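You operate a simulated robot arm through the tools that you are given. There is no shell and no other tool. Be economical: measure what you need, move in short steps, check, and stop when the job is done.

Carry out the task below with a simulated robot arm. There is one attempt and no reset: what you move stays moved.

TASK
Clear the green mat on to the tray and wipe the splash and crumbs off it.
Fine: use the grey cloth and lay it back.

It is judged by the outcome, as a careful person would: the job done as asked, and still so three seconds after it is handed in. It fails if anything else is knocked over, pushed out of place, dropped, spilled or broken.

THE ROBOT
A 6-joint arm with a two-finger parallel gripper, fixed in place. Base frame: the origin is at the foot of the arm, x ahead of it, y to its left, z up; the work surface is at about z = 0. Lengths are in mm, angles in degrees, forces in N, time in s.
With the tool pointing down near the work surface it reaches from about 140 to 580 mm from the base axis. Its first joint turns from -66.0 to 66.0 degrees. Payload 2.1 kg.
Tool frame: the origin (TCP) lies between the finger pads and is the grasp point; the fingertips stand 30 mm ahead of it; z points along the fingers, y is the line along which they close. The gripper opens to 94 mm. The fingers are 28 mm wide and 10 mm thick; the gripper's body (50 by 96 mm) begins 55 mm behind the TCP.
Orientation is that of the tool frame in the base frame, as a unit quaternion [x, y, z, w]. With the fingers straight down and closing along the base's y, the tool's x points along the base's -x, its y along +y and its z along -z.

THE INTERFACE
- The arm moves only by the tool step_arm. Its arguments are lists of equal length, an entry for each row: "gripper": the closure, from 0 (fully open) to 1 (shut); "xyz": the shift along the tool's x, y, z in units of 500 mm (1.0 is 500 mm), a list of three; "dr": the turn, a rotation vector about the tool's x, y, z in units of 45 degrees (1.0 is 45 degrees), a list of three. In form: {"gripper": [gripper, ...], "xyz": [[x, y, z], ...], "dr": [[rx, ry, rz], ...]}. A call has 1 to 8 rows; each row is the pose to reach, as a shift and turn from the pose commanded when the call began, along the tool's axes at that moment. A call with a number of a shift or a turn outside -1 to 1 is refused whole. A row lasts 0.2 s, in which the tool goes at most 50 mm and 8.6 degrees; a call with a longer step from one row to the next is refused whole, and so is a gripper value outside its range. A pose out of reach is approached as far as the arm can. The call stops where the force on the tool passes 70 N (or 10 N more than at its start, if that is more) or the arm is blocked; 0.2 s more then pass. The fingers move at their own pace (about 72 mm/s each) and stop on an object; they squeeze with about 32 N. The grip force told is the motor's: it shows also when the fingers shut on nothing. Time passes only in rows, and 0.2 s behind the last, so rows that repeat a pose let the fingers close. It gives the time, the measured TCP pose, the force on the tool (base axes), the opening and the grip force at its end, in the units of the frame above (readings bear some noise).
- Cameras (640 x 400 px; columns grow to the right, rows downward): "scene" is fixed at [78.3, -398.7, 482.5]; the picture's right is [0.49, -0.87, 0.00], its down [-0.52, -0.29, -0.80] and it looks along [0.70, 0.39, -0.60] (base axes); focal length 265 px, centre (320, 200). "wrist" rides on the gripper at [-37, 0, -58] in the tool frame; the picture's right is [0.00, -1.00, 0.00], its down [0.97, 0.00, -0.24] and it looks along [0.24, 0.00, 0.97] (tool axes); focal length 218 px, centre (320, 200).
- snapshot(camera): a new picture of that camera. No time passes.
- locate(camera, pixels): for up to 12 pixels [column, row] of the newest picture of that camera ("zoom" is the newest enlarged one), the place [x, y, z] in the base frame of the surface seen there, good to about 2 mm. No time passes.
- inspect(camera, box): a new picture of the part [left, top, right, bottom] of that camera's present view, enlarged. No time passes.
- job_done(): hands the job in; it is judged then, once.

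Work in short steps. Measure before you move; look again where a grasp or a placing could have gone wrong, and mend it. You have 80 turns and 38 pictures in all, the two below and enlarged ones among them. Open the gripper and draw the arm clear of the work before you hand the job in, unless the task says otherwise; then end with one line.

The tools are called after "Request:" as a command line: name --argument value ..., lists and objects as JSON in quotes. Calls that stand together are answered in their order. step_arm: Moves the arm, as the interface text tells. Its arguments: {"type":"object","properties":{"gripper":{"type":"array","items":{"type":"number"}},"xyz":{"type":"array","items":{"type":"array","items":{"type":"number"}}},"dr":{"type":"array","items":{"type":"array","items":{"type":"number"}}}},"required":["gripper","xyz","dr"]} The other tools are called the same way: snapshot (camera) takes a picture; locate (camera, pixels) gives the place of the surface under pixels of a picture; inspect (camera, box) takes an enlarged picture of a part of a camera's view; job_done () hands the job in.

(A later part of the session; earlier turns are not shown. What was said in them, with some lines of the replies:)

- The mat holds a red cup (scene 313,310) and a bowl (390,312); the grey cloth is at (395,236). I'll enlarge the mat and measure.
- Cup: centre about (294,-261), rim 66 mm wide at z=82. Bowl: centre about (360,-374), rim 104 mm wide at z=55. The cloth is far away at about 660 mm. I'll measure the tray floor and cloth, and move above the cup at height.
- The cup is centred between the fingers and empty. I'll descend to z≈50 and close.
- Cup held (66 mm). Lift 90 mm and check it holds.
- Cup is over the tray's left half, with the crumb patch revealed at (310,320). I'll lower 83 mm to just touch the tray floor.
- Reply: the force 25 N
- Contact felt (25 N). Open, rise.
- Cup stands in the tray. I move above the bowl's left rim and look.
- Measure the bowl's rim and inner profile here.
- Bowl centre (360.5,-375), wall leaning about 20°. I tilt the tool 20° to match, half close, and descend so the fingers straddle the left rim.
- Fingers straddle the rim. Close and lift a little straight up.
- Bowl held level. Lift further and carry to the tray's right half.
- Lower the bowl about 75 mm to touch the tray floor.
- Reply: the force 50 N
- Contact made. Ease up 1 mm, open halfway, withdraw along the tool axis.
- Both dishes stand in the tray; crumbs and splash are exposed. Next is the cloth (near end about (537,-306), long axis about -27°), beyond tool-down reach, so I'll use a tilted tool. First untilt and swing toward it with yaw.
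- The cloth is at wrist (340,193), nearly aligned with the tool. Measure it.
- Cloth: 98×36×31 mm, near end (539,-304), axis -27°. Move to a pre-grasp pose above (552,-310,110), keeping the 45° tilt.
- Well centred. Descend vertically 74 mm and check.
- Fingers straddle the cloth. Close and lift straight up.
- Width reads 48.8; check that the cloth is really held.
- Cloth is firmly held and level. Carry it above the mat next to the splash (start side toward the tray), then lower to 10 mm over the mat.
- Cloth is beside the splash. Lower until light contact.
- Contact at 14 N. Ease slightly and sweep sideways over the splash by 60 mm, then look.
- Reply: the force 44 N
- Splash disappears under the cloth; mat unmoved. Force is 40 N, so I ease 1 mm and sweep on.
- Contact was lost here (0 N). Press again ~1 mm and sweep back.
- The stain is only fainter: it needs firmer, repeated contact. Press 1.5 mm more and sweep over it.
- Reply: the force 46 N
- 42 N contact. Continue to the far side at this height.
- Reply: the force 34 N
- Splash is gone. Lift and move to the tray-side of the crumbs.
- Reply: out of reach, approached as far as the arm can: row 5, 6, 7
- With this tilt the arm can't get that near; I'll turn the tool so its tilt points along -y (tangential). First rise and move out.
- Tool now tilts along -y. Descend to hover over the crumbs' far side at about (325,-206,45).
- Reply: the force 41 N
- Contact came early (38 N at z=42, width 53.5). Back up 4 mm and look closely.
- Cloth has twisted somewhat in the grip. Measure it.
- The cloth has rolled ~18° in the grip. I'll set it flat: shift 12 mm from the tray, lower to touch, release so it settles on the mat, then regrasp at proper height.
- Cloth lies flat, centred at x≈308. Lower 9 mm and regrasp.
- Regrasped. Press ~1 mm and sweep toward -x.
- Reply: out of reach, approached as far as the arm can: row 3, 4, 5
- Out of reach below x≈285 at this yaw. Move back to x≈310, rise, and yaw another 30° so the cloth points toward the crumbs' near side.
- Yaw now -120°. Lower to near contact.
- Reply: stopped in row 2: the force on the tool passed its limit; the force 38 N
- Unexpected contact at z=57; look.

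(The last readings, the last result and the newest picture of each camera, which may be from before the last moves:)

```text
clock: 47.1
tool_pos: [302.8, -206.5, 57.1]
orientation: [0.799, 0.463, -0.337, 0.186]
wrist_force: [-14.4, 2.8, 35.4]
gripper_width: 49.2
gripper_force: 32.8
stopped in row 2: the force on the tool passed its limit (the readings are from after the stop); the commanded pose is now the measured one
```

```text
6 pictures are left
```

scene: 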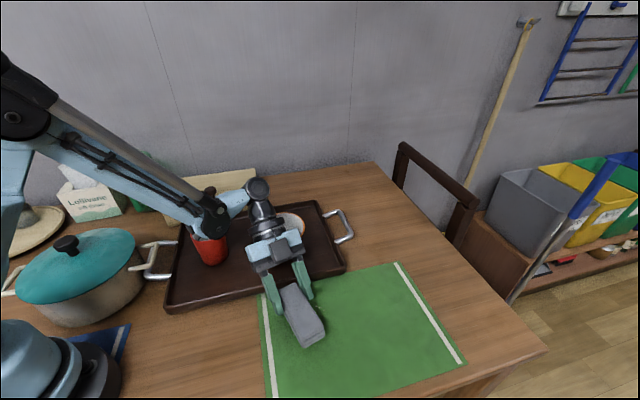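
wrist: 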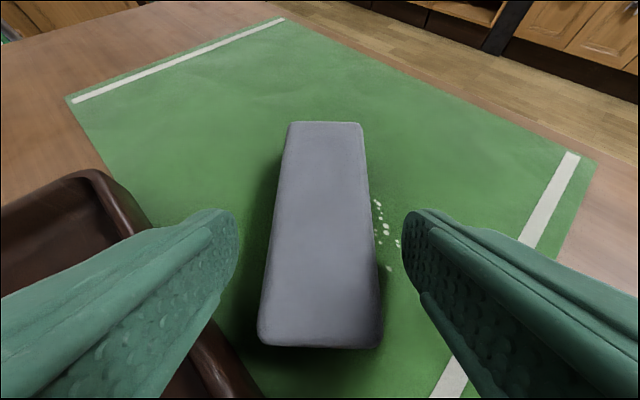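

Request:
inspect --camera "scene" --box '[170, 170, 350, 350]'

Request:
locate --camera "zoom" --pixels '[[200, 190], [205, 150], [230, 130], [290, 120], [300, 175], [370, 150], [185, 215], [190, 180], [280, 200], [330, 320], [310, 260], [370, 340]]'

```text
2.22 times, centred on (260, 260) of scene
```

zoom: 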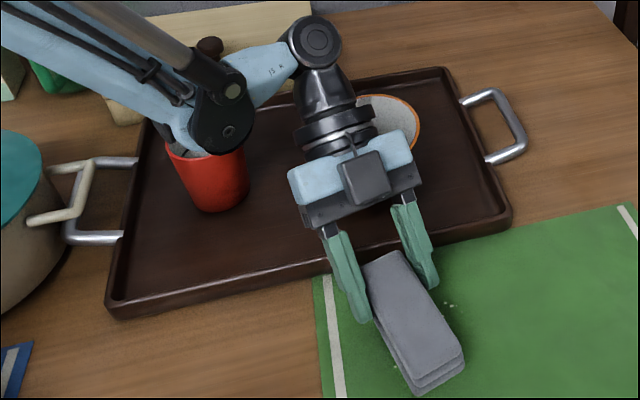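

```text
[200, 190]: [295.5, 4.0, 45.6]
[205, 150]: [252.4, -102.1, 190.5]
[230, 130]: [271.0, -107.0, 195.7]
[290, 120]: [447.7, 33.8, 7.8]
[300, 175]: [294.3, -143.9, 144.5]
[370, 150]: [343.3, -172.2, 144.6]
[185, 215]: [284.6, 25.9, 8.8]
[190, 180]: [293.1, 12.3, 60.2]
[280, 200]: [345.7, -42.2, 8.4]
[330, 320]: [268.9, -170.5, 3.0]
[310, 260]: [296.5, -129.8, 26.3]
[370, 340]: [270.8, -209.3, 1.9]
```

Request:
locate --camera "zoom" --pixels '[[395, 255], [370, 270], [410, 300], [460, 340], [415, 370], [420, 390], [464, 362], [385, 310], [355, 320], [430, 280], [330, 180], [390, 200]]'

Request:
snapshot --camera "wrist"

```text
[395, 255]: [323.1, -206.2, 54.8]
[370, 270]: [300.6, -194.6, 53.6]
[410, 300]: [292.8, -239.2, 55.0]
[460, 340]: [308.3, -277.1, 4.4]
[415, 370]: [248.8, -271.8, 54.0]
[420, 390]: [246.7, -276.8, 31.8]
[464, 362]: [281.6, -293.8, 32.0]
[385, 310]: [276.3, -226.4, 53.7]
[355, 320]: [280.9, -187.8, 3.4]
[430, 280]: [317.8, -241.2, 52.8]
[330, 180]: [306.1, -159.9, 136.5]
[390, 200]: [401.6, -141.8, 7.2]
```

```text
4 pictures are left
```

wrist: 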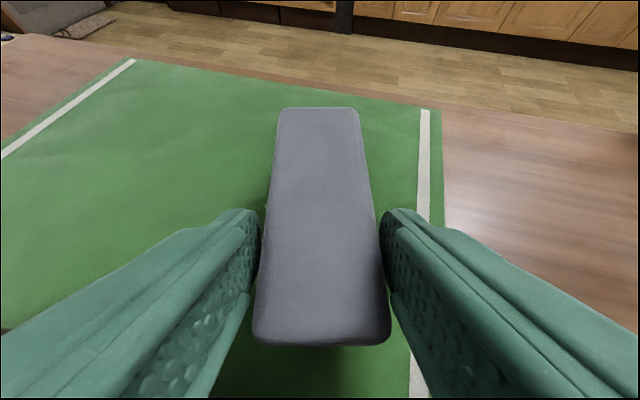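

Cloth is level at z≈24–54, not touching. Check the forearm's height near the cup.

Request:
locate --camera "zoom" --pixels '[[180, 135], [172, 120], [192, 147], [150, 100], [168, 150], [240, 155], [345, 60], [320, 95], [355, 120], [380, 140], [400, 145], [375, 185]]'

```text
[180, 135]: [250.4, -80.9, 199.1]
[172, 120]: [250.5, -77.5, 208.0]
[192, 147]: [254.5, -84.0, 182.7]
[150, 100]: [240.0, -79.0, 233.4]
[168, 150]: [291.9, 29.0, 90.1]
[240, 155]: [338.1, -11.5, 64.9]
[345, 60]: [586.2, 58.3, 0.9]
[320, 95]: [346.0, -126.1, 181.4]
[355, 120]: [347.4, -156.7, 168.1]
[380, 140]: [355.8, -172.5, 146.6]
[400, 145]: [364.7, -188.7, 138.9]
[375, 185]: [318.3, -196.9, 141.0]
```

No object is near the tool here; it's probably the arm's own geometry at this yaw. I'll rise, yaw back to -100°, and work slightly further out in -y.

Request:
step_arm --gripper '[1, 1]' --xyz '[[-0.014, 0, -0.014], [-0.028, 0, -0.028]]' --dr '[[0, 0, 0], [0, 0, 0]]'

Request:
step_arm --gripper '[1, 1, 1, 1]' --xyz '[[0, 0, 0], [0, 0, 0], [0, 0, 0], [0, 0, 0]]' --dr '[[-0.105, 0, -0.105], [-0.21, 0, -0.21], [-0.314, 0, -0.314], [-0.314, 0, -0.314]]'

```text
clock: 47.7
tool_pos: [304.9, -206.8, 76.2]
orientation: [0.799, 0.463, -0.335, 0.188]
wrist_force: [-0.7, 0.6, -0.3]
gripper_width: 49.3
gripper_force: 31.4
```

```text
clock: 48.7
tool_pos: [303.8, -206.8, 76.2]
orientation: [0.705, 0.596, -0.297, 0.243]
wrist_force: [-0.4, -0.9, -1.2]
gripper_width: 49.4
gripper_force: 32.3
```

Lower at yaw -100°, shifting 19 mm outwards, to just above contact.

Request:
step_arm --gripper '[1, 1, 1, 1]' --xyz '[[0.01, 0, 0.028], [0.02, 0, 0.056], [0.027, 0, 0.075], [0.03, 0, 0.0834]]' --dr '[[0, 0, 0], [0, 0, 0], [0, 0, 0], [0, 0, 0]]'

```text
clock: 49.7
tool_pos: [300.3, -225.4, 35.9]
orientation: [0.705, 0.595, -0.298, 0.243]
wrist_force: [-1.3, 8.2, 17.4]
gripper_width: 49.2
gripper_force: 32.1
```

17 N contact on the mat. Stroke across the crumbs both ways.

Request:
step_arm --gripper '[1, 1, 1, 1]' --xyz '[[0, -0.02, 0], [0, -0.04, 0], [0, -0.06, 0], [0, -0.06, 0]]' --dr '[[0, 0, 0], [0, 0, 0], [0, 0, 0], [0, 0, 0]]'

Request:
step_arm --gripper '[1, 1, 1, 1, 1, 1]' --xyz '[[0, 0.025, 0], [0, 0.05, 0], [0, 0.075, 0], [0, 0.1, 0], [0, 0.125, 0], [0, 0.14, 0]]' --dr '[[0, 0, 0], [0, 0, 0], [0, 0, 0], [0, 0, 0], [0, 0, 0], [0, 0, 0]]'

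```text
clock: 50.7
tool_pos: [270.4, -220.6, 35.5]
orientation: [0.707, 0.595, -0.298, 0.241]
wrist_force: [0.5, 0.0, -0.6]
gripper_width: 49.4
gripper_force: 32.3
```

```text
clock: 52.1
tool_pos: [339.2, -232.3, 35.9]
orientation: [0.707, 0.595, -0.297, 0.242]
wrist_force: [-1.8, 0.5, 0.5]
gripper_width: 49.3
gripper_force: 32.1
```

Reach is good, but contact went to 0. Lower 2 mm and stroke again.

Request:
step_arm --gripper '[1, 1, 1, 1]' --xyz '[[0.0028, 0, 0.0028], [0.0028, -0.02, 0.0028], [0.0028, -0.045, 0.0028], [0.0028, -0.07, 0.0028]]' --dr '[[0, 0, 0], [0, 0, 0], [0, 0, 0], [0, 0, 0]]'

```text
clock: 53.1
tool_pos: [305.4, -227.5, 34.2]
orientation: [0.706, 0.596, -0.297, 0.244]
wrist_force: [13.9, -3.8, 31.0]
gripper_width: 49.3
gripper_force: 32.1
```

31 N contact. Continue across and return.

Request:
step_arm --gripper '[1, 1, 1, 1]' --xyz '[[0, -0.025, 0], [0, -0.05, 0], [0, -0.07, 0], [0, -0.07, 0]]' --dr '[[0, 0, 0], [0, 0, 0], [0, 0, 0], [0, 0, 0]]'

Request:
step_arm --gripper '[1, 1, 1, 1, 1, 1]' --xyz '[[0, 0.025, 0], [0, 0.05, 0], [0, 0.075, 0], [0, 0.1, 0], [0, 0.125, 0], [0, 0.14, 0]]' --dr '[[0, 0, 0], [0, 0, 0], [0, 0, 0], [0, 0, 0], [0, 0, 0], [0, 0, 0]]'

```text
clock: 54.1
tool_pos: [269.3, -220.3, 34.7]
orientation: [0.707, 0.595, -0.297, 0.242]
wrist_force: [-0.3, -0.4, -0.2]
gripper_width: 48.8
gripper_force: 31.9
```

```text
clock: 55.5
tool_pos: [338.9, -233.9, 33.4]
orientation: [0.706, 0.594, -0.299, 0.243]
wrist_force: [-15.2, 0.9, 30.1]
gripper_width: 49.2
gripper_force: 31.9
```

Contact is good except at the -x end; stroke again, ramping 1.5 mm lower at that end.

Request:
step_arm --gripper '[1, 1, 1, 1, 1, 1]' --xyz '[[0, -0.03, 0], [0, -0.06, 0], [0.0005, -0.08, 0.0005], [0.0012, -0.1, 0.0012], [0.002, -0.12, 0.002], [0.0023, -0.14, 0.0023]]' --dr '[[0, 0, 0], [0, 0, 0], [0, 0, 0], [0, 0, 0], [0, 0, 0], [0, 0, 0]]'

Request:
step_arm --gripper '[1, 1, 1, 1, 1, 1]' --xyz '[[0, 0.03, 0], [-0.0008, 0.06, -0.0008], [-0.0015, 0.08, -0.0015], [-0.002, 0.1, -0.002], [-0.002, 0.12, -0.002], [-0.002, 0.14, -0.002]]' --dr '[[0, 0, 0], [0, 0, 0], [0, 0, 0], [0, 0, 0], [0, 0, 0], [0, 0, 0]]'

Request:
inspect --camera "scene" --box '[240, 200, 480, 400]'

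```text
clock: 56.9
tool_pos: [272.1, -218.3, 34.0]
orientation: [0.706, 0.595, -0.296, 0.243]
wrist_force: [4.1, -0.4, 6.7]
gripper_width: 49.4
gripper_force: 31.6
```

```text
clock: 58.3
tool_pos: [340.5, -232.7, 34.9]
orientation: [0.707, 0.595, -0.296, 0.242]
wrist_force: [-1.0, -0.1, -0.9]
gripper_width: 49.2
gripper_force: 32.2
```

```text
2.00 times, centred on (360, 300) of scene
```

zoom: 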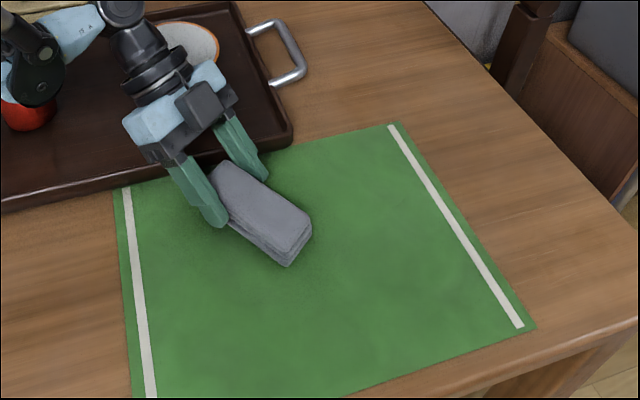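

Mat looks clean. One more short stroke with contact here, then measure the cloth in the grip.

Request:
step_arm --gripper '[1, 1, 1, 1, 1, 1]' --xyz '[[0.0026, 0, 0.0026], [0.0026, -0.03, 0.0026], [0.0026, -0.06, 0.0026], [0.0026, -0.08, 0.0026], [0.0026, -0.05, 0.0026], [0.0026, -0.02, 0.0026]]' --dr '[[0, 0, 0], [0, 0, 0], [0, 0, 0], [0, 0, 0], [0, 0, 0], [0, 0, 0]]'

Request:
step_arm --gripper '[1, 1, 1, 1]' --xyz '[[-0.03, 0, -0.03], [-0.06, 0, -0.06], [-0.1, 0, -0.1], [-0.14, 0, -0.14]]' --dr '[[0, 0, 0], [0, 0, 0], [0, 0, 0], [0, 0, 0]]'

```text
clock: 59.7
tool_pos: [330.9, -231.5, 33.8]
orientation: [0.706, 0.593, -0.302, 0.241]
wrist_force: [-20.1, 3.7, 39.7]
gripper_width: 49.2
gripper_force: 32.2
```

```text
clock: 60.7
tool_pos: [330.9, -232.0, 131.5]
orientation: [0.707, 0.595, -0.296, 0.242]
wrist_force: [0.1, 0.6, 0.1]
gripper_width: 49.1
gripper_force: 31.8
```

Now yaw back to -27° in two calls, moving slightly outwards.

Request:
step_arm --gripper '[1, 1, 1, 1, 1]' --xyz '[[-0.005, 0.026, 0.005], [-0.011, 0.052, 0.011], [-0.016, 0.078, 0.016], [-0.022, 0.104, 0.022], [-0.027, 0.129, 0.027]]' --dr '[[-0.1147, 0, -0.1147], [-0.2294, 0, -0.2294], [-0.3441, 0, -0.3441], [-0.4588, 0, -0.4588], [-0.5735, 0, -0.5735]]'

Request:
step_arm --gripper '[1, 1, 1, 1, 1, 1]' --xyz '[[0, 0, 0], [0, 0, 0], [0, 0, 0], [0, 0, 0], [0, 0, 0], [0, 0, 0]]' --dr '[[-0.1147, 0, -0.1147], [-0.2294, 0, -0.2294], [-0.3441, 0, -0.3441], [-0.4588, 0, -0.4588], [-0.5735, 0, -0.5735], [-0.5735, 0, -0.5735]]'

Request:
snapshot --camera "scene"

```text
clock: 61.9
tool_pos: [391.6, -261.1, 130.6]
orientation: [0.485, 0.788, -0.203, 0.32]
wrist_force: [-0.5, -1.0, -0.5]
gripper_width: 49.2
gripper_force: 32.4
```

```text
clock: 63.3
tool_pos: [390.9, -260.7, 129.9]
orientation: [0.216, 0.9, -0.09, 0.367]
wrist_force: [-0.6, 0.2, -1.0]
gripper_width: 49.1
gripper_force: 32.2
```

```text
2 pictures are left
```

scene: 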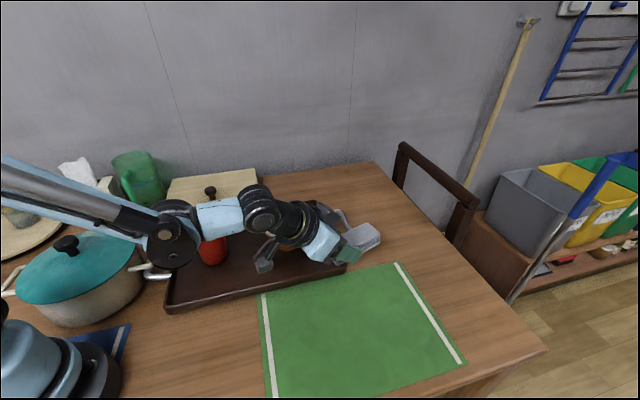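

Mat is clean. Carry the cloth back above its original spot.

Request:
step_arm --gripper '[1, 1, 1, 1, 1, 1]' --xyz '[[-0.0372, 0.0111, 0.0599], [-0.0744, 0.0222, 0.1198], [-0.1116, 0.0334, 0.1796], [-0.1488, 0.0445, 0.2395], [-0.186, 0.0556, 0.2994], [-0.186, 0.0556, 0.2994]]' --dr '[[0, 0, 0], [0, 0, 0], [0, 0, 0], [0, 0, 0], [0, 0, 0], [0, 0, 0]]'

Request:
inspect --camera "scene" --box '[320, 160, 440, 260]'

Request:
locate --camera "zoom" --pixels '[[400, 220], [430, 180], [470, 200], [430, 220], [440, 240], [475, 215], [420, 195], [460, 185]]'

```text
clock: 64.7
tool_pos: [554.8, -316.1, 93.0]
orientation: [0.216, 0.9, -0.09, 0.367]
wrist_force: [-0.3, -0.1, 0.2]
gripper_width: 49.0
gripper_force: 31.7
```

```text
4.00 times, centred on (380, 210) of scene
```

zoom: 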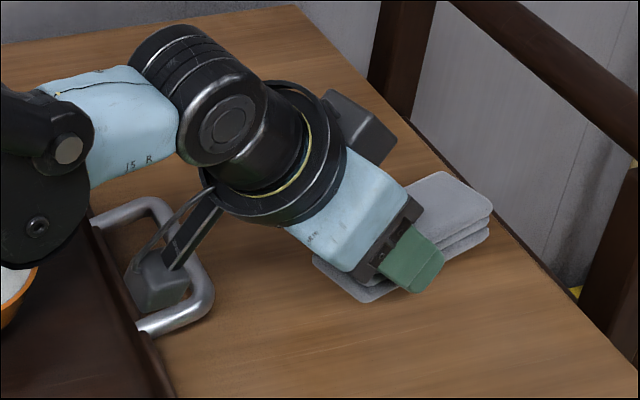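

```text
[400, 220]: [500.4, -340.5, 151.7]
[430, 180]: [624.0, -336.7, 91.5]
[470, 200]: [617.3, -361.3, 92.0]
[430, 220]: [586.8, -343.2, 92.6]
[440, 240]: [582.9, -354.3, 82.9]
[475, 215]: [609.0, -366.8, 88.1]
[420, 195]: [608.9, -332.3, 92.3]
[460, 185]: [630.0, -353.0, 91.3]
```

Held level; the cloth sits ~6 mm too far out, so shift back 6 mm while lowering 60 mm.

Request:
step_arm --gripper '[1, 1, 1, 1, 1]' --xyz '[[0.035, 0, 0.025], [0.07, 0, 0.053], [0.085, 0, 0.068], [0.092, 0, 0.075], [0.0934, 0, 0.0764]]' --dr '[[0, 0, 0], [0, 0, 0], [0, 0, 0], [0, 0, 0], [0, 0, 0]]'

```text
clock: 65.9
tool_pos: [550.0, -313.0, 30.6]
orientation: [0.216, 0.9, -0.091, 0.369]
wrist_force: [-11.6, -3.3, 43.5]
gripper_width: 49.3
gripper_force: 32.1
```

In contact with the table. Ease up 1.5 mm, open, then rise straight up.

Request:
step_arm --gripper '[1, 0.2, 0.2, 0.2, 0.2, 0.2, 0.2]' --xyz '[[-0.002, 0, -0.002], [-0.002, 0, -0.002], [-0.002, 0, -0.002], [-0.03, 0, -0.03], [-0.07, 0, -0.07], [-0.12, 0, -0.12], [-0.17, 0, -0.17]]' --dr '[[0, 0, 0], [0, 0, 0], [0, 0, 0], [0, 0, 0], [0, 0, 0], [0, 0, 0], [0, 0, 0]]'

Request:
step_arm --gripper '[0, 0, 0, 0, 0, 0]' --xyz '[[0.04, 0, -0.08], [0.06, 0, -0.16], [0.08, 0, -0.24], [0.1, 0, -0.3], [0.1, 0, -0.36], [0.1, 0, -0.4]]' --dr '[[0, 0, 0], [0, 0, 0], [0, 0, 0], [0, 0, 0], [0, 0, 0], [0, 0, 0]]'

Request:
snapshot --camera "scene"

```text
clock: 67.5
tool_pos: [548.3, -308.4, 149.8]
orientation: [0.215, 0.901, -0.089, 0.366]
wrist_force: [0.3, -0.7, 0.4]
gripper_width: 75.0
gripper_force: 0.0
```

```text
clock: 68.9
tool_pos: [393.8, -231.5, 255.8]
orientation: [0.216, 0.9, -0.091, 0.367]
wrist_force: [0.3, 0.1, -0.8]
gripper_width: 93.8
gripper_force: 0.0
```

```text
0 pictures are left
```

scene: 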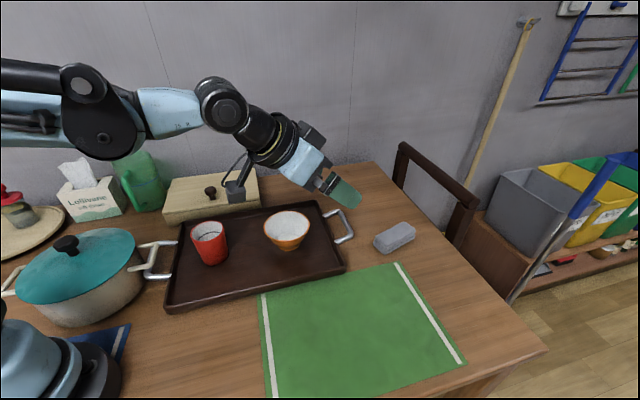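

The mat is clean, the cup and bowl stand in the tray, the cloth is back where it lay, and the arm is clear with the gripper open. Handing in.

Request:
job_done

```text
The job is handed in.
```

The cup and bowl are on the tray, the splash and crumbs are wiped off the green mat, and the grey cloth is back where it lay. The tool met an unexplained contact once while wiping, and the bowl may have shifted a few millimetres on the tray, but it is upright.
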